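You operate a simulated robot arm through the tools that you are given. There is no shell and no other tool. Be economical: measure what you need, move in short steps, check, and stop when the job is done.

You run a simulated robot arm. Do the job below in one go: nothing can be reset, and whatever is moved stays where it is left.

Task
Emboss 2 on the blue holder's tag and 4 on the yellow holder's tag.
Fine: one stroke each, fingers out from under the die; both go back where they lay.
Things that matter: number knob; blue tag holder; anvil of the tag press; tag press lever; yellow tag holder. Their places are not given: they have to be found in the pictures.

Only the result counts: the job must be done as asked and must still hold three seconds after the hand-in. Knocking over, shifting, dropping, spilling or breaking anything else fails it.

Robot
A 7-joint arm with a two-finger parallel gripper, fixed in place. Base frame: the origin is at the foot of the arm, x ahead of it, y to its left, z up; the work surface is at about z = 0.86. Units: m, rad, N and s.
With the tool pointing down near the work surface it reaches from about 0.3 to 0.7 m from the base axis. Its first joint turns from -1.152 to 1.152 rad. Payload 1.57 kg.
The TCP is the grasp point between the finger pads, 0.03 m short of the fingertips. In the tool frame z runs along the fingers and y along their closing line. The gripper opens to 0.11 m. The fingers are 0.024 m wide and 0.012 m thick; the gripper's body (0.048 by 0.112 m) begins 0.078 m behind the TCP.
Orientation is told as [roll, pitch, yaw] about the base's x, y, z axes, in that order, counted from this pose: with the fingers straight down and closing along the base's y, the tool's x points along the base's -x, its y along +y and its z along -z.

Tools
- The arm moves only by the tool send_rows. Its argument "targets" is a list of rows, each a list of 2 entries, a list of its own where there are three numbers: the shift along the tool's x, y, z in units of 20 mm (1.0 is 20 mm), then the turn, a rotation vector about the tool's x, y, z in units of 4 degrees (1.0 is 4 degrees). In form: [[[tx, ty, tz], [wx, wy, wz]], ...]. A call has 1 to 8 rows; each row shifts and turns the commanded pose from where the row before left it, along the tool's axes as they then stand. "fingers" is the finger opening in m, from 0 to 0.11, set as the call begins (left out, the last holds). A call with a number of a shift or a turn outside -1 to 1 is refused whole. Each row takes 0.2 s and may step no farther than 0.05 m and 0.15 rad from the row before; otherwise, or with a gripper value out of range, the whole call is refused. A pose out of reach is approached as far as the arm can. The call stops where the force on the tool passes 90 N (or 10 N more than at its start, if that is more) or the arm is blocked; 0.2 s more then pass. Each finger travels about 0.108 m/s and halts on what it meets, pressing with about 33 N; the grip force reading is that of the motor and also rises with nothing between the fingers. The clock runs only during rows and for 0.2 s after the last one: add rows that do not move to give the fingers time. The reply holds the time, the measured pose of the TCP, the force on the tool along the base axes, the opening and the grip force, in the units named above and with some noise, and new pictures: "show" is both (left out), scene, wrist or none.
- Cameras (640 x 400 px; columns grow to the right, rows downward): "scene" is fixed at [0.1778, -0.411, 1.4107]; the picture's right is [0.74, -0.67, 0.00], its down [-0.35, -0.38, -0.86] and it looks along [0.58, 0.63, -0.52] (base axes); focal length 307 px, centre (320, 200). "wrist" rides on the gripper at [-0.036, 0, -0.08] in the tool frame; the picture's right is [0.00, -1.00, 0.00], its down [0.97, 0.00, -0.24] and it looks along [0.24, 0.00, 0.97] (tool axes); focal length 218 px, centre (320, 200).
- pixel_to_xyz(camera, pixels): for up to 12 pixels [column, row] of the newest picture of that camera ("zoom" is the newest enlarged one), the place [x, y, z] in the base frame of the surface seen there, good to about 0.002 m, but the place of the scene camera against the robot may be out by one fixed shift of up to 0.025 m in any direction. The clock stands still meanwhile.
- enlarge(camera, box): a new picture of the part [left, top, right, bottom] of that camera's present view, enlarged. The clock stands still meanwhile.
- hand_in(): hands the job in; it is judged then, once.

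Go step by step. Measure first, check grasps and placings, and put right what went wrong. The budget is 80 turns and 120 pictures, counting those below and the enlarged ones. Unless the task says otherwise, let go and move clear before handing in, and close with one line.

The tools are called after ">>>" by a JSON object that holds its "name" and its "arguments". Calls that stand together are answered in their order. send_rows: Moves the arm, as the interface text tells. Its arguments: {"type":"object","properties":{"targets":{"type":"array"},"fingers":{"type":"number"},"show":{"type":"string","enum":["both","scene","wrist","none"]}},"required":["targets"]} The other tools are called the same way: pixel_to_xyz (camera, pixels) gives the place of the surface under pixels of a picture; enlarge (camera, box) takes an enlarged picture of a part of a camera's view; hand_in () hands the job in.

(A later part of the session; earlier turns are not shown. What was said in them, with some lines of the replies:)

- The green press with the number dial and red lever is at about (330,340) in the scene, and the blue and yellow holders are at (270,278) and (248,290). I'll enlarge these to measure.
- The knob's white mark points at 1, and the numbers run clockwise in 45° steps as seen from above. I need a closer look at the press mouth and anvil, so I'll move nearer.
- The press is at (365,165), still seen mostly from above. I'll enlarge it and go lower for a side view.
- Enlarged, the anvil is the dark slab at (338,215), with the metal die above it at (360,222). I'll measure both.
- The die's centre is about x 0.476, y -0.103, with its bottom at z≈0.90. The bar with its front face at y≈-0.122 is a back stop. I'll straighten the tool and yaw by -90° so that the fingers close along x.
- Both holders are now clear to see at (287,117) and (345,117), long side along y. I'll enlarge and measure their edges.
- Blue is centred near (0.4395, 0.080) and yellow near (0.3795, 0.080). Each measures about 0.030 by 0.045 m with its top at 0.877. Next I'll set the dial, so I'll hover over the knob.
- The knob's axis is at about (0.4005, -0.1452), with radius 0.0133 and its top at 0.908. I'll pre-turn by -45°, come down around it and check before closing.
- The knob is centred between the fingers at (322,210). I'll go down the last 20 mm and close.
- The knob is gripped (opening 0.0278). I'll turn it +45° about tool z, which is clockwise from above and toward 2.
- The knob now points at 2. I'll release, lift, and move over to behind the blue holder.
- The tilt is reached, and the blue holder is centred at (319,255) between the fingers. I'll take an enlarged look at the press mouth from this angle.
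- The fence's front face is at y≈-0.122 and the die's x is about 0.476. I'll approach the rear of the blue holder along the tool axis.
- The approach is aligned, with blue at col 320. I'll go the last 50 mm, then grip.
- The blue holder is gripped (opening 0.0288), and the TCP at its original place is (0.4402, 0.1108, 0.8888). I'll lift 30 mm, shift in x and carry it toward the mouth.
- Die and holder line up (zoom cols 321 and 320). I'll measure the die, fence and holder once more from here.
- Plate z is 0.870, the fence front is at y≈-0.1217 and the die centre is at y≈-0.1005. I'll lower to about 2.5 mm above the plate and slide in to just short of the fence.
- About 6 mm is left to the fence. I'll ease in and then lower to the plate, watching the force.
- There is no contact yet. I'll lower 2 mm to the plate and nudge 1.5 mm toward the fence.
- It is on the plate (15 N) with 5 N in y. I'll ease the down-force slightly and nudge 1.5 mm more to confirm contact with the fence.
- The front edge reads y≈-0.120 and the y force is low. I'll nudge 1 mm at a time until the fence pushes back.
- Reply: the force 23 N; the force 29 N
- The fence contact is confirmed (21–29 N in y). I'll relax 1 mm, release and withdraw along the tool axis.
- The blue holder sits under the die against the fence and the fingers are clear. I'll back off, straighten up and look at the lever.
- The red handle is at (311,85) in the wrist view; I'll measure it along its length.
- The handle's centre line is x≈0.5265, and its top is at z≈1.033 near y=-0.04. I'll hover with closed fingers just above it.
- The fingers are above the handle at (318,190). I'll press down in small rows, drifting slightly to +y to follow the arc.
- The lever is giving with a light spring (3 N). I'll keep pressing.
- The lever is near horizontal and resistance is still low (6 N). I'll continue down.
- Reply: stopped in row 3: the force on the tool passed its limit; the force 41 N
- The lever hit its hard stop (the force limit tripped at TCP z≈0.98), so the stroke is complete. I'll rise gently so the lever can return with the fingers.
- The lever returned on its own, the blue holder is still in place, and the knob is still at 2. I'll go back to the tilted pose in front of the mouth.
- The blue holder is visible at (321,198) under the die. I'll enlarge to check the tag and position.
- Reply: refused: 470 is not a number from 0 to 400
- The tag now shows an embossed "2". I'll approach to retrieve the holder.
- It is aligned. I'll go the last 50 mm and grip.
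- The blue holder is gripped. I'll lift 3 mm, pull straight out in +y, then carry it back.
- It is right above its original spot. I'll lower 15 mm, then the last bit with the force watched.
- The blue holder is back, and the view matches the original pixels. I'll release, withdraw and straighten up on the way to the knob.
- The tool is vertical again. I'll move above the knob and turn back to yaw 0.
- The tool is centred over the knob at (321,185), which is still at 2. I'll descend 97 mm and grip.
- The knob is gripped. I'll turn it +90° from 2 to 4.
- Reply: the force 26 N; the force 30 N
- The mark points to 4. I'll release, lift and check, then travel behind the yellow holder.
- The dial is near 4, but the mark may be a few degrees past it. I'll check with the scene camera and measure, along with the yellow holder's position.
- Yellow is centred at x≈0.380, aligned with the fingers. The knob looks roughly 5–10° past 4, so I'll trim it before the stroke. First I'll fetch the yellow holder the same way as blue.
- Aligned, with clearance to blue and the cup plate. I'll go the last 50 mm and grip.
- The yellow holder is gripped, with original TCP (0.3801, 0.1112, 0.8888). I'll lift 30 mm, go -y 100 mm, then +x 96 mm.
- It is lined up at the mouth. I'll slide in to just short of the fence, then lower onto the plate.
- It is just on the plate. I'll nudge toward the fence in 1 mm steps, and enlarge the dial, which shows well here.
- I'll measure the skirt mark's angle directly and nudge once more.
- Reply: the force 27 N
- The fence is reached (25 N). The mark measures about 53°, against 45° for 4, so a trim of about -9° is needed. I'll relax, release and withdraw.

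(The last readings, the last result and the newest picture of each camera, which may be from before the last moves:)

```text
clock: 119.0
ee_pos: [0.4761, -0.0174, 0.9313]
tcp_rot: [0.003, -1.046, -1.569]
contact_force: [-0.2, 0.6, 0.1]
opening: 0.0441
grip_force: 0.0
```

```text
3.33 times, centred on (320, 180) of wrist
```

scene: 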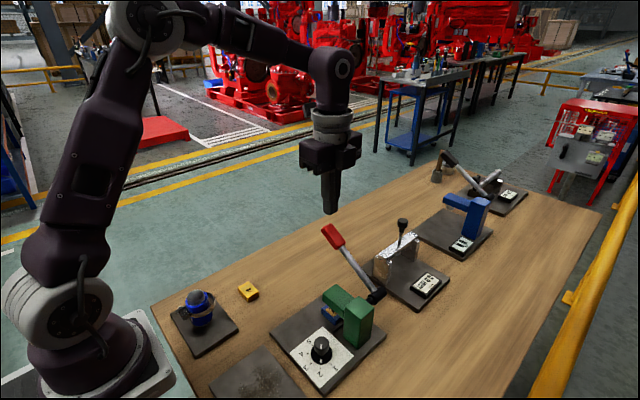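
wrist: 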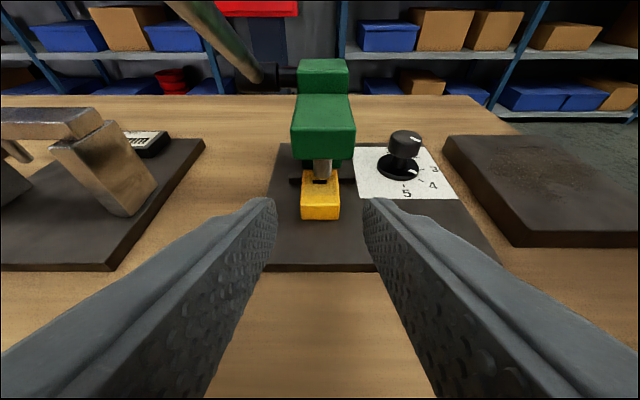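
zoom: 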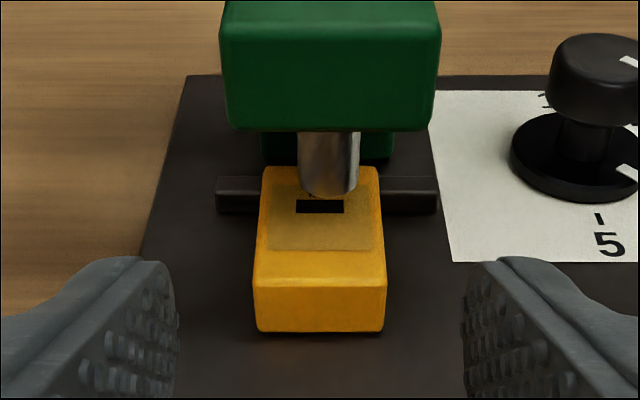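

The yellow holder is seated against the fence. I'll back off, straighten up and go to the knob for the trim.

>>> {"name": "send_rows", "arguments": {"targets": [[[0, 0, -1], [0, 0, 0]], [[0, 0, -1], [0, 0, 0]], [[0, 0, -1], [0, 0, 0]], [[0, 0, -1], [0, 0, 0]], [[0, 0, -1], [0, 0, 0]], [[0, 0, -1], [0, 0, 0]], [[0, 0, -1], [0, 0, 0]]], "show": "none", "fingers": 0.05}}

>>> {"name": "send_rows", "arguments": {"targets": [[[-0.5, -1, 0], [0, 1, 0]], [[-0.5, -1, 0], [0, 1, 0]], [[-0.5, -1, 0], [0, 1, 0]], [[-0.5, -0.75, 0], [0, 1, 0]], [[0, 0, 0], [0, 1, 0]], [[0, 0, 0], [0, 1, 0]], [[0, 0, 0], [0, 1, 0]], [[0, 0, 0], [0, 1, 0]]], "show": "none"}}

>>> {"name": "send_rows", "arguments": {"targets": [[[0, 0, 0], [0, 1, 0]], [[0, 0, 0], [0, 1, 0]], [[0, 0, 0], [0, 1, 0]], [[0, 0, 0], [0, 1, 0]], [[0, 0, 0], [0, 1, 0]], [[0, 0, 0], [0, 1, 0]], [[0, 0, 0], [0, 1, 0]], [[0, 0, 0], [0, 0, 0]]], "show": "none"}}

>>> {"name": "send_rows", "arguments": {"targets": [[[-1, 0, 0], [0, 0, 0]], [[-1, 0, 0], [0, 0, 0]], [[-1, 0, 0], [0, 0, 0]], [[-1, 0, 0], [0, 0, 0]], [[-1, 0, 0], [0, 0, 0]], [[-1, 0, 0], [0, 0, 0]], [[-1, 0, 0], [0, 0, 0]], [[-1, 0, 0], [0, 0, 0]]], "show": "none"}}

>>> {"name": "send_rows", "arguments": {"targets": [[[-1, 0, 0], [0, 0, 0]], [[-1, 0, 0], [0, 0, 0]], [[-1, 0, 0], [0, 0, 0]], [[-0.25, 0, 0], [0, 0, 0]], [[0, 0, 0], [0, 0, 0]]], "show": "wrist"}}

>>> {"name": "enlarge", "arguments": {"camera": "wrist", "box": [270, 120, 370, 220]}}

```text
clock: 120.5
ee_pos: [0.4777, 0.1041, 1.002]
tcp_rot: [0.002, -1.044, -1.571]
contact_force: [0.4, 0.3, -0.3]
opening: 0.0501
grip_force: 0.0
```

```text
clock: 122.3
ee_pos: [0.4017, 0.0798, 1.034]
tcp_rot: [0.0, -0.485, -1.569]
contact_force: [-0.3, 0.4, 0.4]
opening: 0.0502
grip_force: 0.0
```

```text
clock: 124.2
ee_pos: [0.4013, 0.0798, 1.0327]
tcp_rot: [0.002, 0.003, -1.568]
contact_force: [-0.3, 0.8, 0.3]
opening: 0.0502
grip_force: 0.0
```

```text
clock: 126.0
ee_pos: [0.4015, -0.0807, 1.0337]
tcp_rot: [0.003, 0.003, -1.567]
contact_force: [-0.8, -0.4, 0.2]
opening: 0.0502
grip_force: 0.1
```

```text
clock: 127.2
ee_pos: [0.4027, -0.1451, 1.0324]
tcp_rot: [0.0, 0.002, -1.569]
contact_force: [0.0, 0.3, 0.7]
opening: 0.05
grip_force: 0.1
```

wrist: 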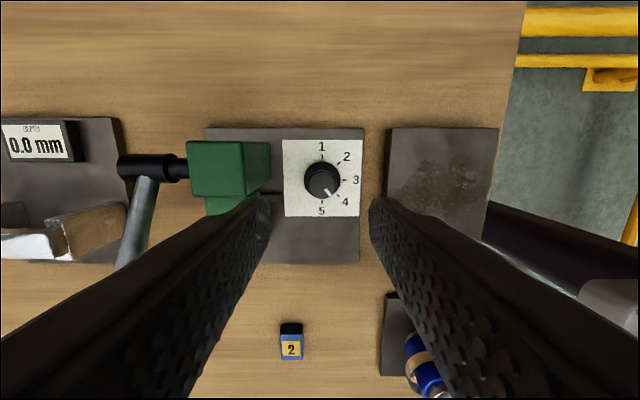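

```text
4.00 times, centred on (320, 170) of wrist
```

zoom: 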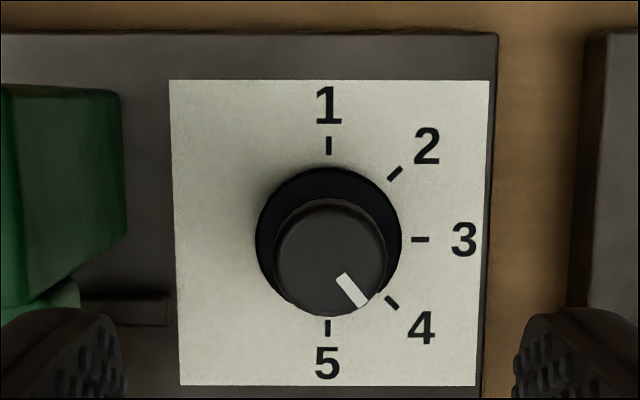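

The mark reads about 52°, so it is ~7° past 4. I'll descend, grip, turn back 7° and release.

>>> {"name": "send_rows", "arguments": {"targets": [[[0, -0.07, 1], [0, 0, 0]], [[0, 0, 1], [0, 0, 0]], [[0, 0, 1], [0, 0, 0]], [[0, 0, 1], [0, 0, 0]], [[0, 0, 1], [0, 0, 0]], [[0, 0, 0.83], [0, 0, 0]], [[0, 0, 0], [0, 0, 0]]], "show": "none"}}

>>> {"name": "send_rows", "arguments": {"targets": [[[0, 0, 0], [0, 0, 0]], [[0, 0, 0], [0, 0, 0]], [[0, 0, 0], [0, 0, 0]], [[0, 0, 0], [0, 0, -1]], [[0, 0, 0], [0, 0, -0.8]], [[0, 0, 0], [0, 0, 0]]], "show": "none", "fingers": 0.024}}

>>> {"name": "send_rows", "arguments": {"targets": [[[0, 0, 0], [0, 0, 0]], [[0, 0, 0], [0, 0, 0]], [[0, 0, -1], [0, 0, 0]], [[0, 0, -1], [0, 0, 0]], [[0, 0, -1], [0, 0, 0]], [[0, 0, -1], [0, 0, 0]], [[0, 0, -1], [0, 0, 0]], [[0, 0, -0.83], [0, 0, 0.8]]], "show": "wrist", "fingers": 0.05}}

>>> {"name": "enlarge", "arguments": {"camera": "wrist", "box": [270, 120, 370, 220]}}

```text
clock: 128.8
ee_pos: [0.4017, -0.1443, 0.9149]
tcp_rot: [0.002, 0.002, -1.568]
contact_force: [-1.2, 0.0, -0.2]
opening: 0.0501
grip_force: 0.1
```

```text
clock: 130.2
ee_pos: [0.4007, -0.1453, 0.915]
tcp_rot: [0.0, 0.003, -1.442]
contact_force: [-13.5, 1.5, -29.6]
opening: 0.0271
grip_force: 38.1
```

```text
clock: 131.9
ee_pos: [0.4019, -0.145, 1.0329]
tcp_rot: [0.0, 0.0, -1.497]
contact_force: [0.3, 0.0, 0.1]
opening: 0.0501
grip_force: 0.0
```

wrist: 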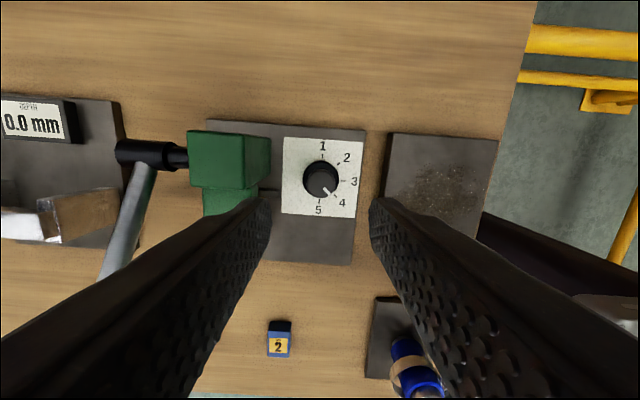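

```text
4.00 times, centred on (320, 170) of wrist
```

zoom: 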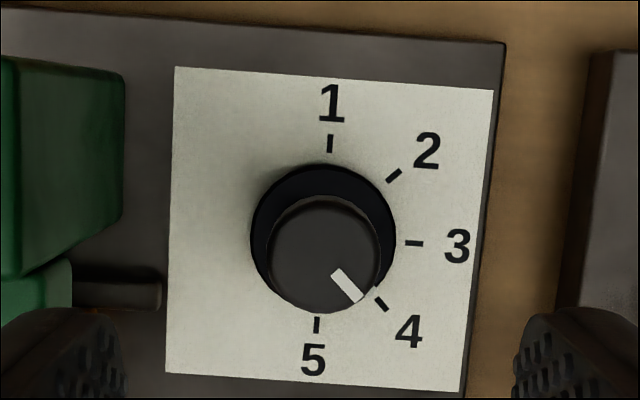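

The trim worked: the mark is at about 46°, on 4. I'll rise, close the fingers, restore yaw and go above the lever handle.

>>> {"name": "send_rows", "arguments": {"targets": [[[0, 0, -1], [0, 0, 1]], [[0, 0, -1], [0, 0, 0]], [[0, 0, -1], [0, 0, 0]], [[0, 0, -1], [0, 0, 0]], [[0, 0, -1], [0, 0, 0]], [[1, 1, 0], [0, 0, 0]], [[1, 1, 0], [0, 0, 0]], [[1, 1, 0], [0, 0, 0]]], "show": "none", "fingers": 0.0}}

>>> {"name": "send_rows", "arguments": {"targets": [[[1, 1, 0], [0, 0, 0]], [[1, 1, 0], [0, 0, 0]], [[0.25, 1, 0], [0, 0, 0]], [[0, 0.25, 0.5], [0, 0, 0]], [[0, 0, 1], [0, 0, 0]], [[0, 0, 0.65], [0, 0, 0]], [[0, 0, 0], [0, 0, 0]]], "show": "both"}}

```text
clock: 133.8
ee_pos: [0.4609, -0.0856, 1.1335]
tcp_rot: [0.003, 0.002, -1.57]
contact_force: [-0.4, -0.8, -0.4]
opening: 0.0001
grip_force: 21.3
```

```text
clock: 135.3
ee_pos: [0.5245, -0.0408, 1.0896]
tcp_rot: [0.0, 0.002, -1.568]
contact_force: [0.0, 0.0, -0.8]
opening: 0.0
grip_force: 21.2
```

scene: 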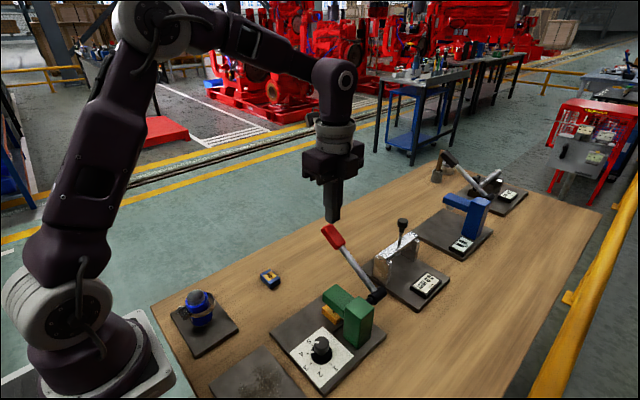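
wrist: 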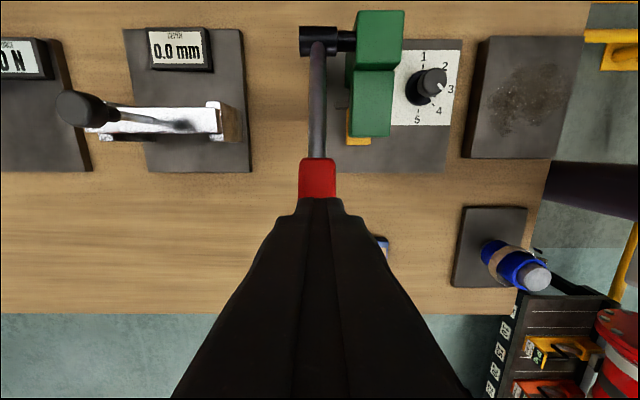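

It is above the handle as before, so I'll press one full stroke, gently at the end.

>>> {"name": "send_rows", "arguments": {"targets": [[[0, 0, 0.7], [0, 0, 0]], [[0.04, 0, 0.7], [0, 0, 0]], [[0.1, 0, 0.7], [0, 0, 0]], [[0.1, 0, 0.7], [0, 0, 0]], [[0.05, 0, 0.7], [0, 0, 0]], [[0.05, 0, 0.6], [0, 0, 0]], [[0.03, 0, 0.5], [0, 0, 0]]], "show": "none"}}

>>> {"name": "send_rows", "arguments": {"targets": [[[0, 0, 0.2], [0, 0, 0]], [[0, 0, 0.2], [0, 0, 0]], [[0, 0, 0.2], [0, 0, 0]], [[0, 0, 0.2], [0, 0, 0]], [[0, 0, 0.2], [0, 0, 0]], [[0, 0, 0.2], [0, 0, 0]]], "show": "both"}}

```text
clock: 136.9
ee_pos: [0.5246, -0.0315, 0.9972]
tcp_rot: [0.002, 0.002, -1.568]
contact_force: [-0.6, 1.7, 5.4]
opening: 0.0
grip_force: 21.3
```

```text
clock: 138.3
ee_pos: [0.5252, -0.0325, 0.9824]
tcp_rot: [0.007, 0.002, -1.569]
contact_force: [-17.2, 5.5, 36.4]
opening: 0.0
grip_force: 21.5
stopped in row 6: the force on the tool passed its limit (the readings are from after the stop); the commanded pose is now the measured one
```

scene: 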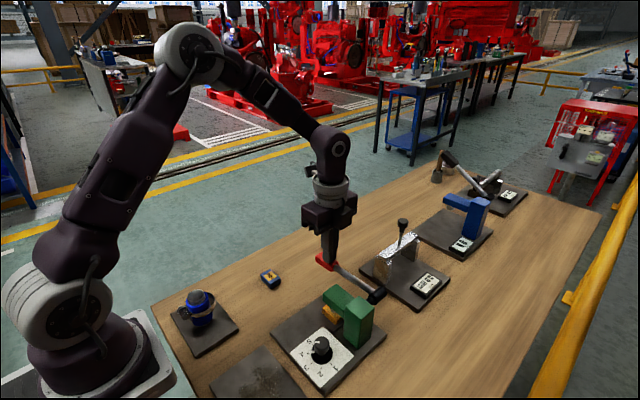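
wrist: 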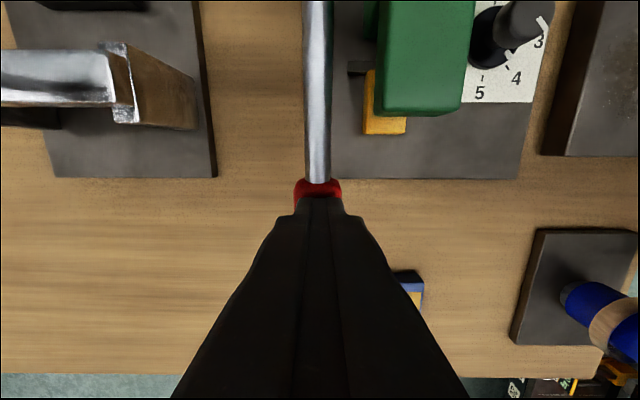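

The stop was reached at the same depth. I'll rise with the lever and return to the tilted pose in front of the mouth.

>>> {"name": "send_rows", "arguments": {"targets": [[[0, 0, -0.5], [0, 0, 0]], [[0, 0, -0.7], [0, 0, 0]], [[0, 0, -0.7], [0, 0, 0]], [[0, 0, -0.8], [0, 0, 0]], [[0, 0, -0.8], [0, 0, 0]], [[0, 0, -0.8], [0, 0, 0]], [[0, 0, -1], [0, 0, 0]], [[0, 0, -1], [0, 0, 0]]], "show": "none"}}

>>> {"name": "send_rows", "arguments": {"targets": [[[1, 0, 0], [0, 0, 0]], [[1, 0, 0], [0, 0, 0]], [[1, 0, 0], [0, 0, 0]], [[1, 0, 0], [0, 0, 0]], [[1, -0.8, 0], [0, 0, 0]], [[1, -0.8, 0], [0, 0, 0]], [[0, -0.87, 1], [0, 0, 0]], [[0, 0, 1], [0, 0, 0]]], "show": "none", "fingers": 0.046}}

>>> {"name": "send_rows", "arguments": {"targets": [[[0, 0, 1], [0, 0, 0]], [[0, 0, 0.7], [0, 0, 0]], [[0, 0, 0], [0, -1, 0]], [[0, 0, 0], [0, -1, 0]], [[0, 0, 0], [0, -1, 0]], [[0, 0, 0], [0, -1, 0]], [[0, 0, 0], [0, -1, 0]], [[0, 0, 0], [0, -1, 0]]], "show": "none"}}

>>> {"name": "send_rows", "arguments": {"targets": [[[0, 0, 0], [0, -1, 0]], [[0, 0, 0], [0, -1, 0]], [[0, 0, 0], [0, -1, 0]], [[0, 0, 0], [0, -1, 0]], [[0, 0, 0], [0, -1, 0]], [[0, 0, 0], [0, -1, 0]], [[0, 0, 0], [0, -1, 0]], [[0, 0, 0], [0, -1, 0]]], "show": "none"}}

>>> {"name": "send_rows", "arguments": {"targets": [[[0, 0, 0], [0, -1, 0]], [[0, 0, 0], [0, 0, 0]], [[0, 0, 0], [0, 0, 0]]], "show": "wrist"}}

>>> {"name": "enlarge", "arguments": {"camera": "wrist", "box": [270, 130, 390, 240]}}

```text
clock: 140.1
ee_pos: [0.526, -0.0323, 1.1055]
tcp_rot: [0.007, 0.003, -1.566]
contact_force: [-0.4, 0.6, 0.3]
opening: 0.0
grip_force: 21.4
```

```text
clock: 141.9
ee_pos: [0.4776, 0.0873, 1.0661]
tcp_rot: [0.006, 0.003, -1.568]
contact_force: [-0.3, 0.0, -0.4]
opening: 0.0459
grip_force: 0.0
```

```text
clock: 143.7
ee_pos: [0.4761, 0.0872, 1.033]
tcp_rot: [0.008, -0.417, -1.572]
contact_force: [0.2, 0.1, 1.1]
opening: 0.046
grip_force: 0.0
```

```text
clock: 145.5
ee_pos: [0.4757, 0.0881, 1.0313]
tcp_rot: [0.013, -0.975, -1.579]
contact_force: [-0.5, -0.2, -0.4]
opening: 0.0461
grip_force: 0.1
```

```text
clock: 146.3
ee_pos: [0.4766, 0.0872, 1.0315]
tcp_rot: [0.013, -1.046, -1.577]
contact_force: [-0.7, -0.2, -0.4]
opening: 0.0459
grip_force: 0.0
```

wrist: 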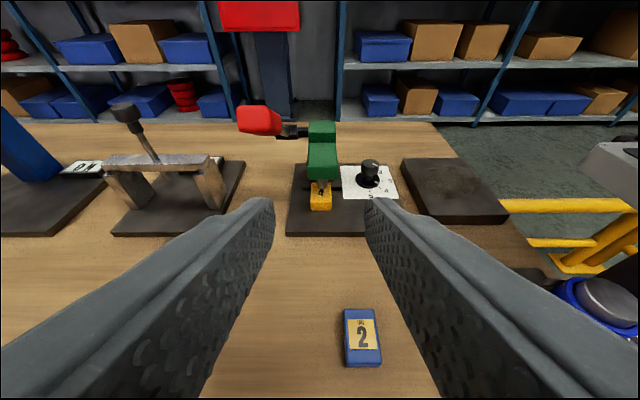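

```text
3.64 times, centred on (330, 185) of wrist
```

zoom: 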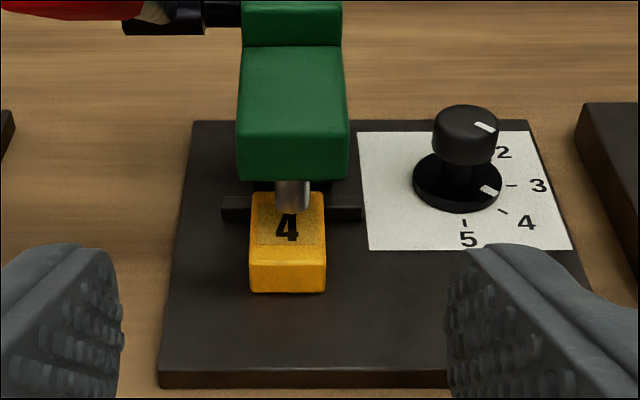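

"4" is embossed on yellow. I'll approach to retrieve it.

>>> {"name": "send_rows", "arguments": {"targets": [[[0.87, 0, 0], [0.1, 0, -0.05]], [[0.87, 0, 0], [0, 0, 0]], [[0, 0, 1], [0, 0, 0]], [[0, 0, 1], [0, 0, 0]], [[0, 0, 1], [0, 0, 0]], [[0, 0, 1], [0, 0, 0]], [[0, 0, 1], [0, 0, 0]], [[0, 0, 0], [0, 0, 0]]], "show": "none", "fingers": 0.044}}

>>> {"name": "send_rows", "arguments": {"targets": [[[0, 0, 1], [0, 0, 0]], [[0, 0, 1], [0, 0, 0]], [[0, 0, 0.5], [0, 0, 0]], [[0, 0, 0], [0, 0, 0]]], "show": "wrist"}}

```text
clock: 148.1
ee_pos: [0.477, 0.017, 0.9512]
tcp_rot: [0.002, -1.043, -1.575]
contact_force: [-0.4, 0.7, 0.7]
opening: 0.0436
grip_force: 0.1
```

```text
clock: 149.1
ee_pos: [0.4779, -0.0258, 0.9255]
tcp_rot: [0.002, -1.045, -1.573]
contact_force: [-0.7, -0.1, -0.3]
opening: 0.0439
grip_force: 0.0
```

wrist: 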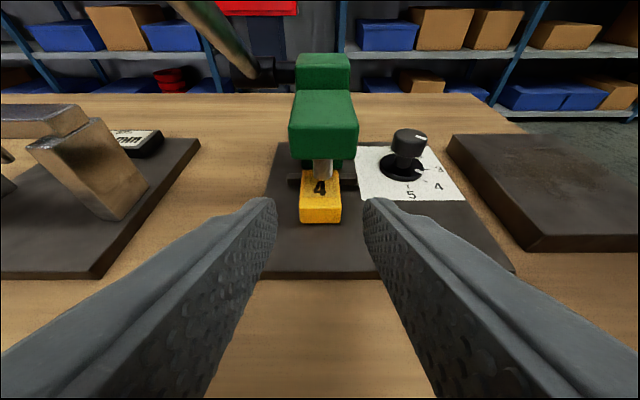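

It is aligned, so I'll go in the last 50 mm and grip.

>>> {"name": "send_rows", "arguments": {"targets": [[[-0.03, -0.03, 1], [0, 0, 0]], [[0, 0, 1], [0, 0, 0]], [[0, 0, 0.5], [0, 0, 0]], [[0, 0, 0], [0, 0, 0]]], "show": "none"}}

>>> {"name": "send_rows", "arguments": {"targets": [[[0, 0, 0], [0, 0, 0]], [[0, 0, 0], [0, 0, 0]], [[0, 0, 0], [0, 0, 0]]], "show": "wrist", "fingers": 0.025}}

```text
clock: 150.1
ee_pos: [0.4757, -0.0694, 0.902]
tcp_rot: [0.002, -1.045, -1.572]
contact_force: [0.3, -0.7, 0.7]
opening: 0.044
grip_force: 0.1
```

```text
clock: 150.9
ee_pos: [0.4756, -0.0683, 0.9013]
tcp_rot: [0.003, -1.047, -1.574]
contact_force: [0.1, -0.3, 1.1]
opening: 0.029
grip_force: 33.3
```

wrist: 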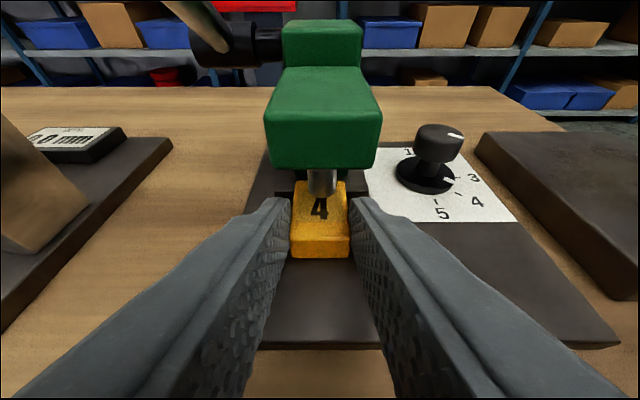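

The yellow holder is gripped. I'll pull out, shift -x, then +y to above its original spot.

>>> {"name": "send_rows", "arguments": {"targets": [[[-0.13, 0, -0.075], [0, 0, 0]], [[0.5, 0, -0.866], [0, 0, 0]], [[0.5, 0, -0.866], [0, 0, 0]], [[0.5, 0, -0.866], [0, 0, 0]], [[0.5, 0, -0.866], [0, 0, 0]], [[0, -1, 0], [0, 0, 0]], [[0, -1, 0], [0, 0, 0]], [[0, -1, 0], [0, 0, 0]]], "show": "none"}}

>>> {"name": "send_rows", "arguments": {"targets": [[[0, -1, 0], [0, 0, 0]], [[0, -0.78, 0], [0, 0, 0]], [[0.5, 0, -0.866], [0, 0, 0]], [[0.5, 0, -0.866], [0, 0, 0]], [[0.5, 0, -0.866], [0, 0, 0]], [[0.5, 0, -0.866], [0, 0, 0]], [[0.5, 0, -0.866], [0, 0, 0]], [[0, 0, 0], [0, 0, 0]]], "show": "wrist"}}

>>> {"name": "send_rows", "arguments": {"targets": [[[0, 0, 0], [0, 0, 0]]], "show": "none"}}

```text
clock: 152.7
ee_pos: [0.4162, 0.0102, 0.904]
tcp_rot: [0.002, -1.046, -1.573]
contact_force: [0.1, -0.8, -0.3]
opening: 0.0289
grip_force: 32.8
```

```text
clock: 154.5
ee_pos: [0.3804, 0.1107, 0.9053]
tcp_rot: [0.002, -1.046, -1.574]
contact_force: [0.3, 0.1, 0.5]
opening: 0.0286
grip_force: 32.8
```

wrist: 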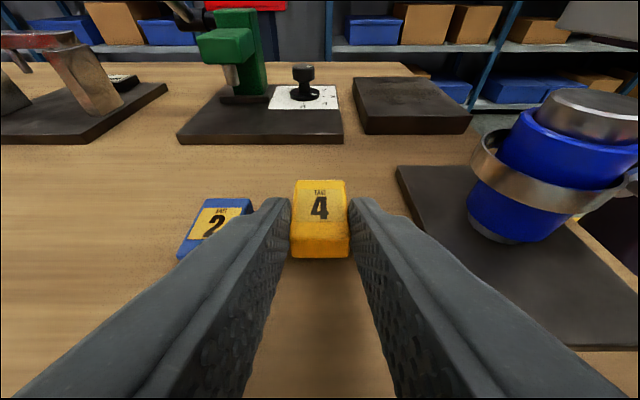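

```text
clock: 154.9
ee_pos: [0.3799, 0.1113, 0.905]
tcp_rot: [0.002, -1.046, -1.572]
contact_force: [0.5, 0.7, 0.2]
opening: 0.0289
grip_force: 32.9
```

It is over the original spot (0.380, 0.111). I'll lower it with the force checked.

>>> {"name": "send_rows", "arguments": {"targets": [[[0.35, 0, 0.2], [0, 0, 0]], [[0.28, 0, 0.163], [0, 0, 0]], [[0, 0, 0], [0, 0, 0]]], "show": "none"}}

>>> {"name": "send_rows", "arguments": {"targets": [[[0.05, 0, 0.03], [0, 0, 0]], [[0, 0, 0], [0, 0, 0]]], "show": "wrist"}}

```text
clock: 155.7
ee_pos: [0.3794, 0.1122, 0.8897]
tcp_rot: [0.001, -1.047, -1.573]
contact_force: [0.4, 0.9, -0.9]
opening: 0.0289
grip_force: 33.0
```

```text
clock: 156.3
ee_pos: [0.3796, 0.1113, 0.8891]
tcp_rot: [0.002, -1.046, -1.575]
contact_force: [-1.6, 1.6, 7.6]
opening: 0.0288
grip_force: 33.1
```

wrist: 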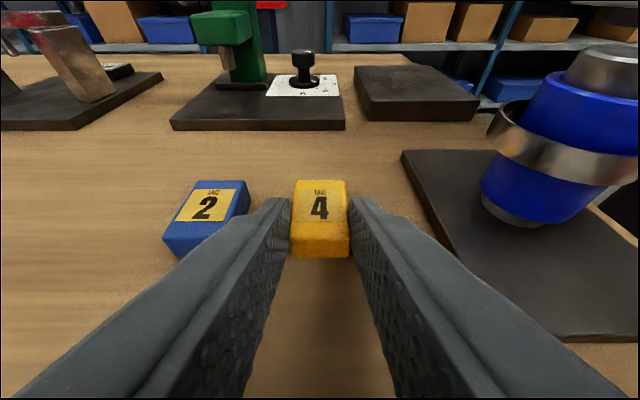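

The holder is on the table, and the view matches the original. I'll release and withdraw clear.

>>> {"name": "send_rows", "arguments": {"targets": [[[0, 0, 0], [0, 0, 0]], [[0, 0, 0], [0, 0, 0]], [[0, 0, -1], [0, 0, 0]], [[0, 0, -1], [0, 0, 0]], [[0, 0, -1], [0, 0, 0]], [[0, 0, -1], [0, 0, 0]], [[-1, 0, -1], [0, 0, 0]], [[-1, 0, 0], [0, 0, 0]]], "show": "both", "fingers": 0.044}}

>>> {"name": "enlarge", "arguments": {"camera": "scene", "box": [220, 210, 400, 390]}}

```text
clock: 158.1
ee_pos: [0.3813, 0.1775, 0.9737]
tcp_rot: [0.004, -1.045, -1.574]
contact_force: [-0.4, 0.5, -0.7]
opening: 0.044
grip_force: 0.1
```

scene: 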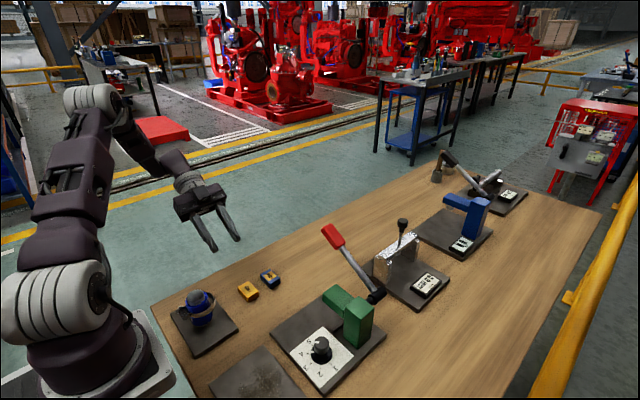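
wrist: 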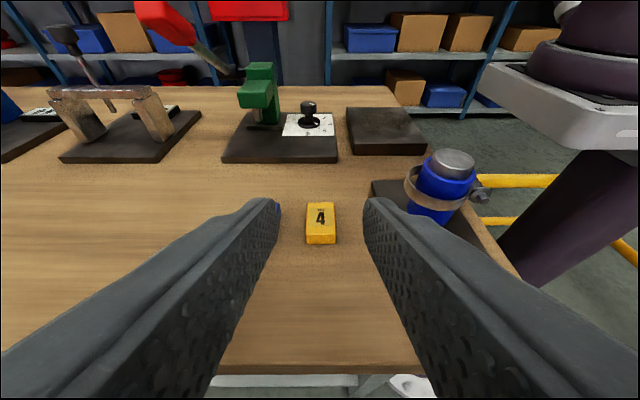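

```text
2.22 times, centred on (310, 300) of scene
```

zoom: 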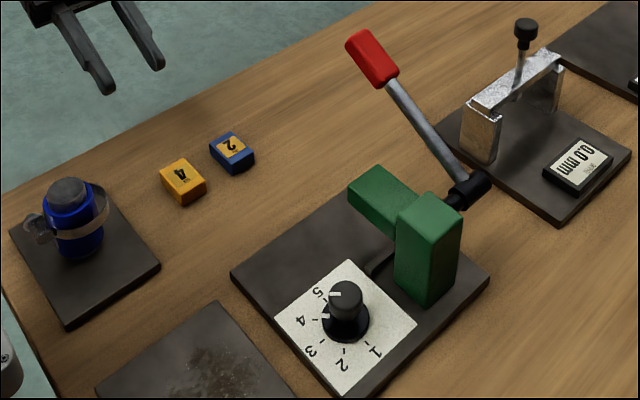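

Blue shows 2 and yellow shows 4. Both lie at their original pixels, (270,278) and (248,290), the lever is up and the arm is clear, so I'm handing in.

>>> {"name": "hand_in", "arguments": {}}

```text
The job is handed in.
```

The blue holder's tag is embossed 2 and the yellow holder's tag is embossed 4, one stroke each; both holders are back where they lay, and the job is handed in.
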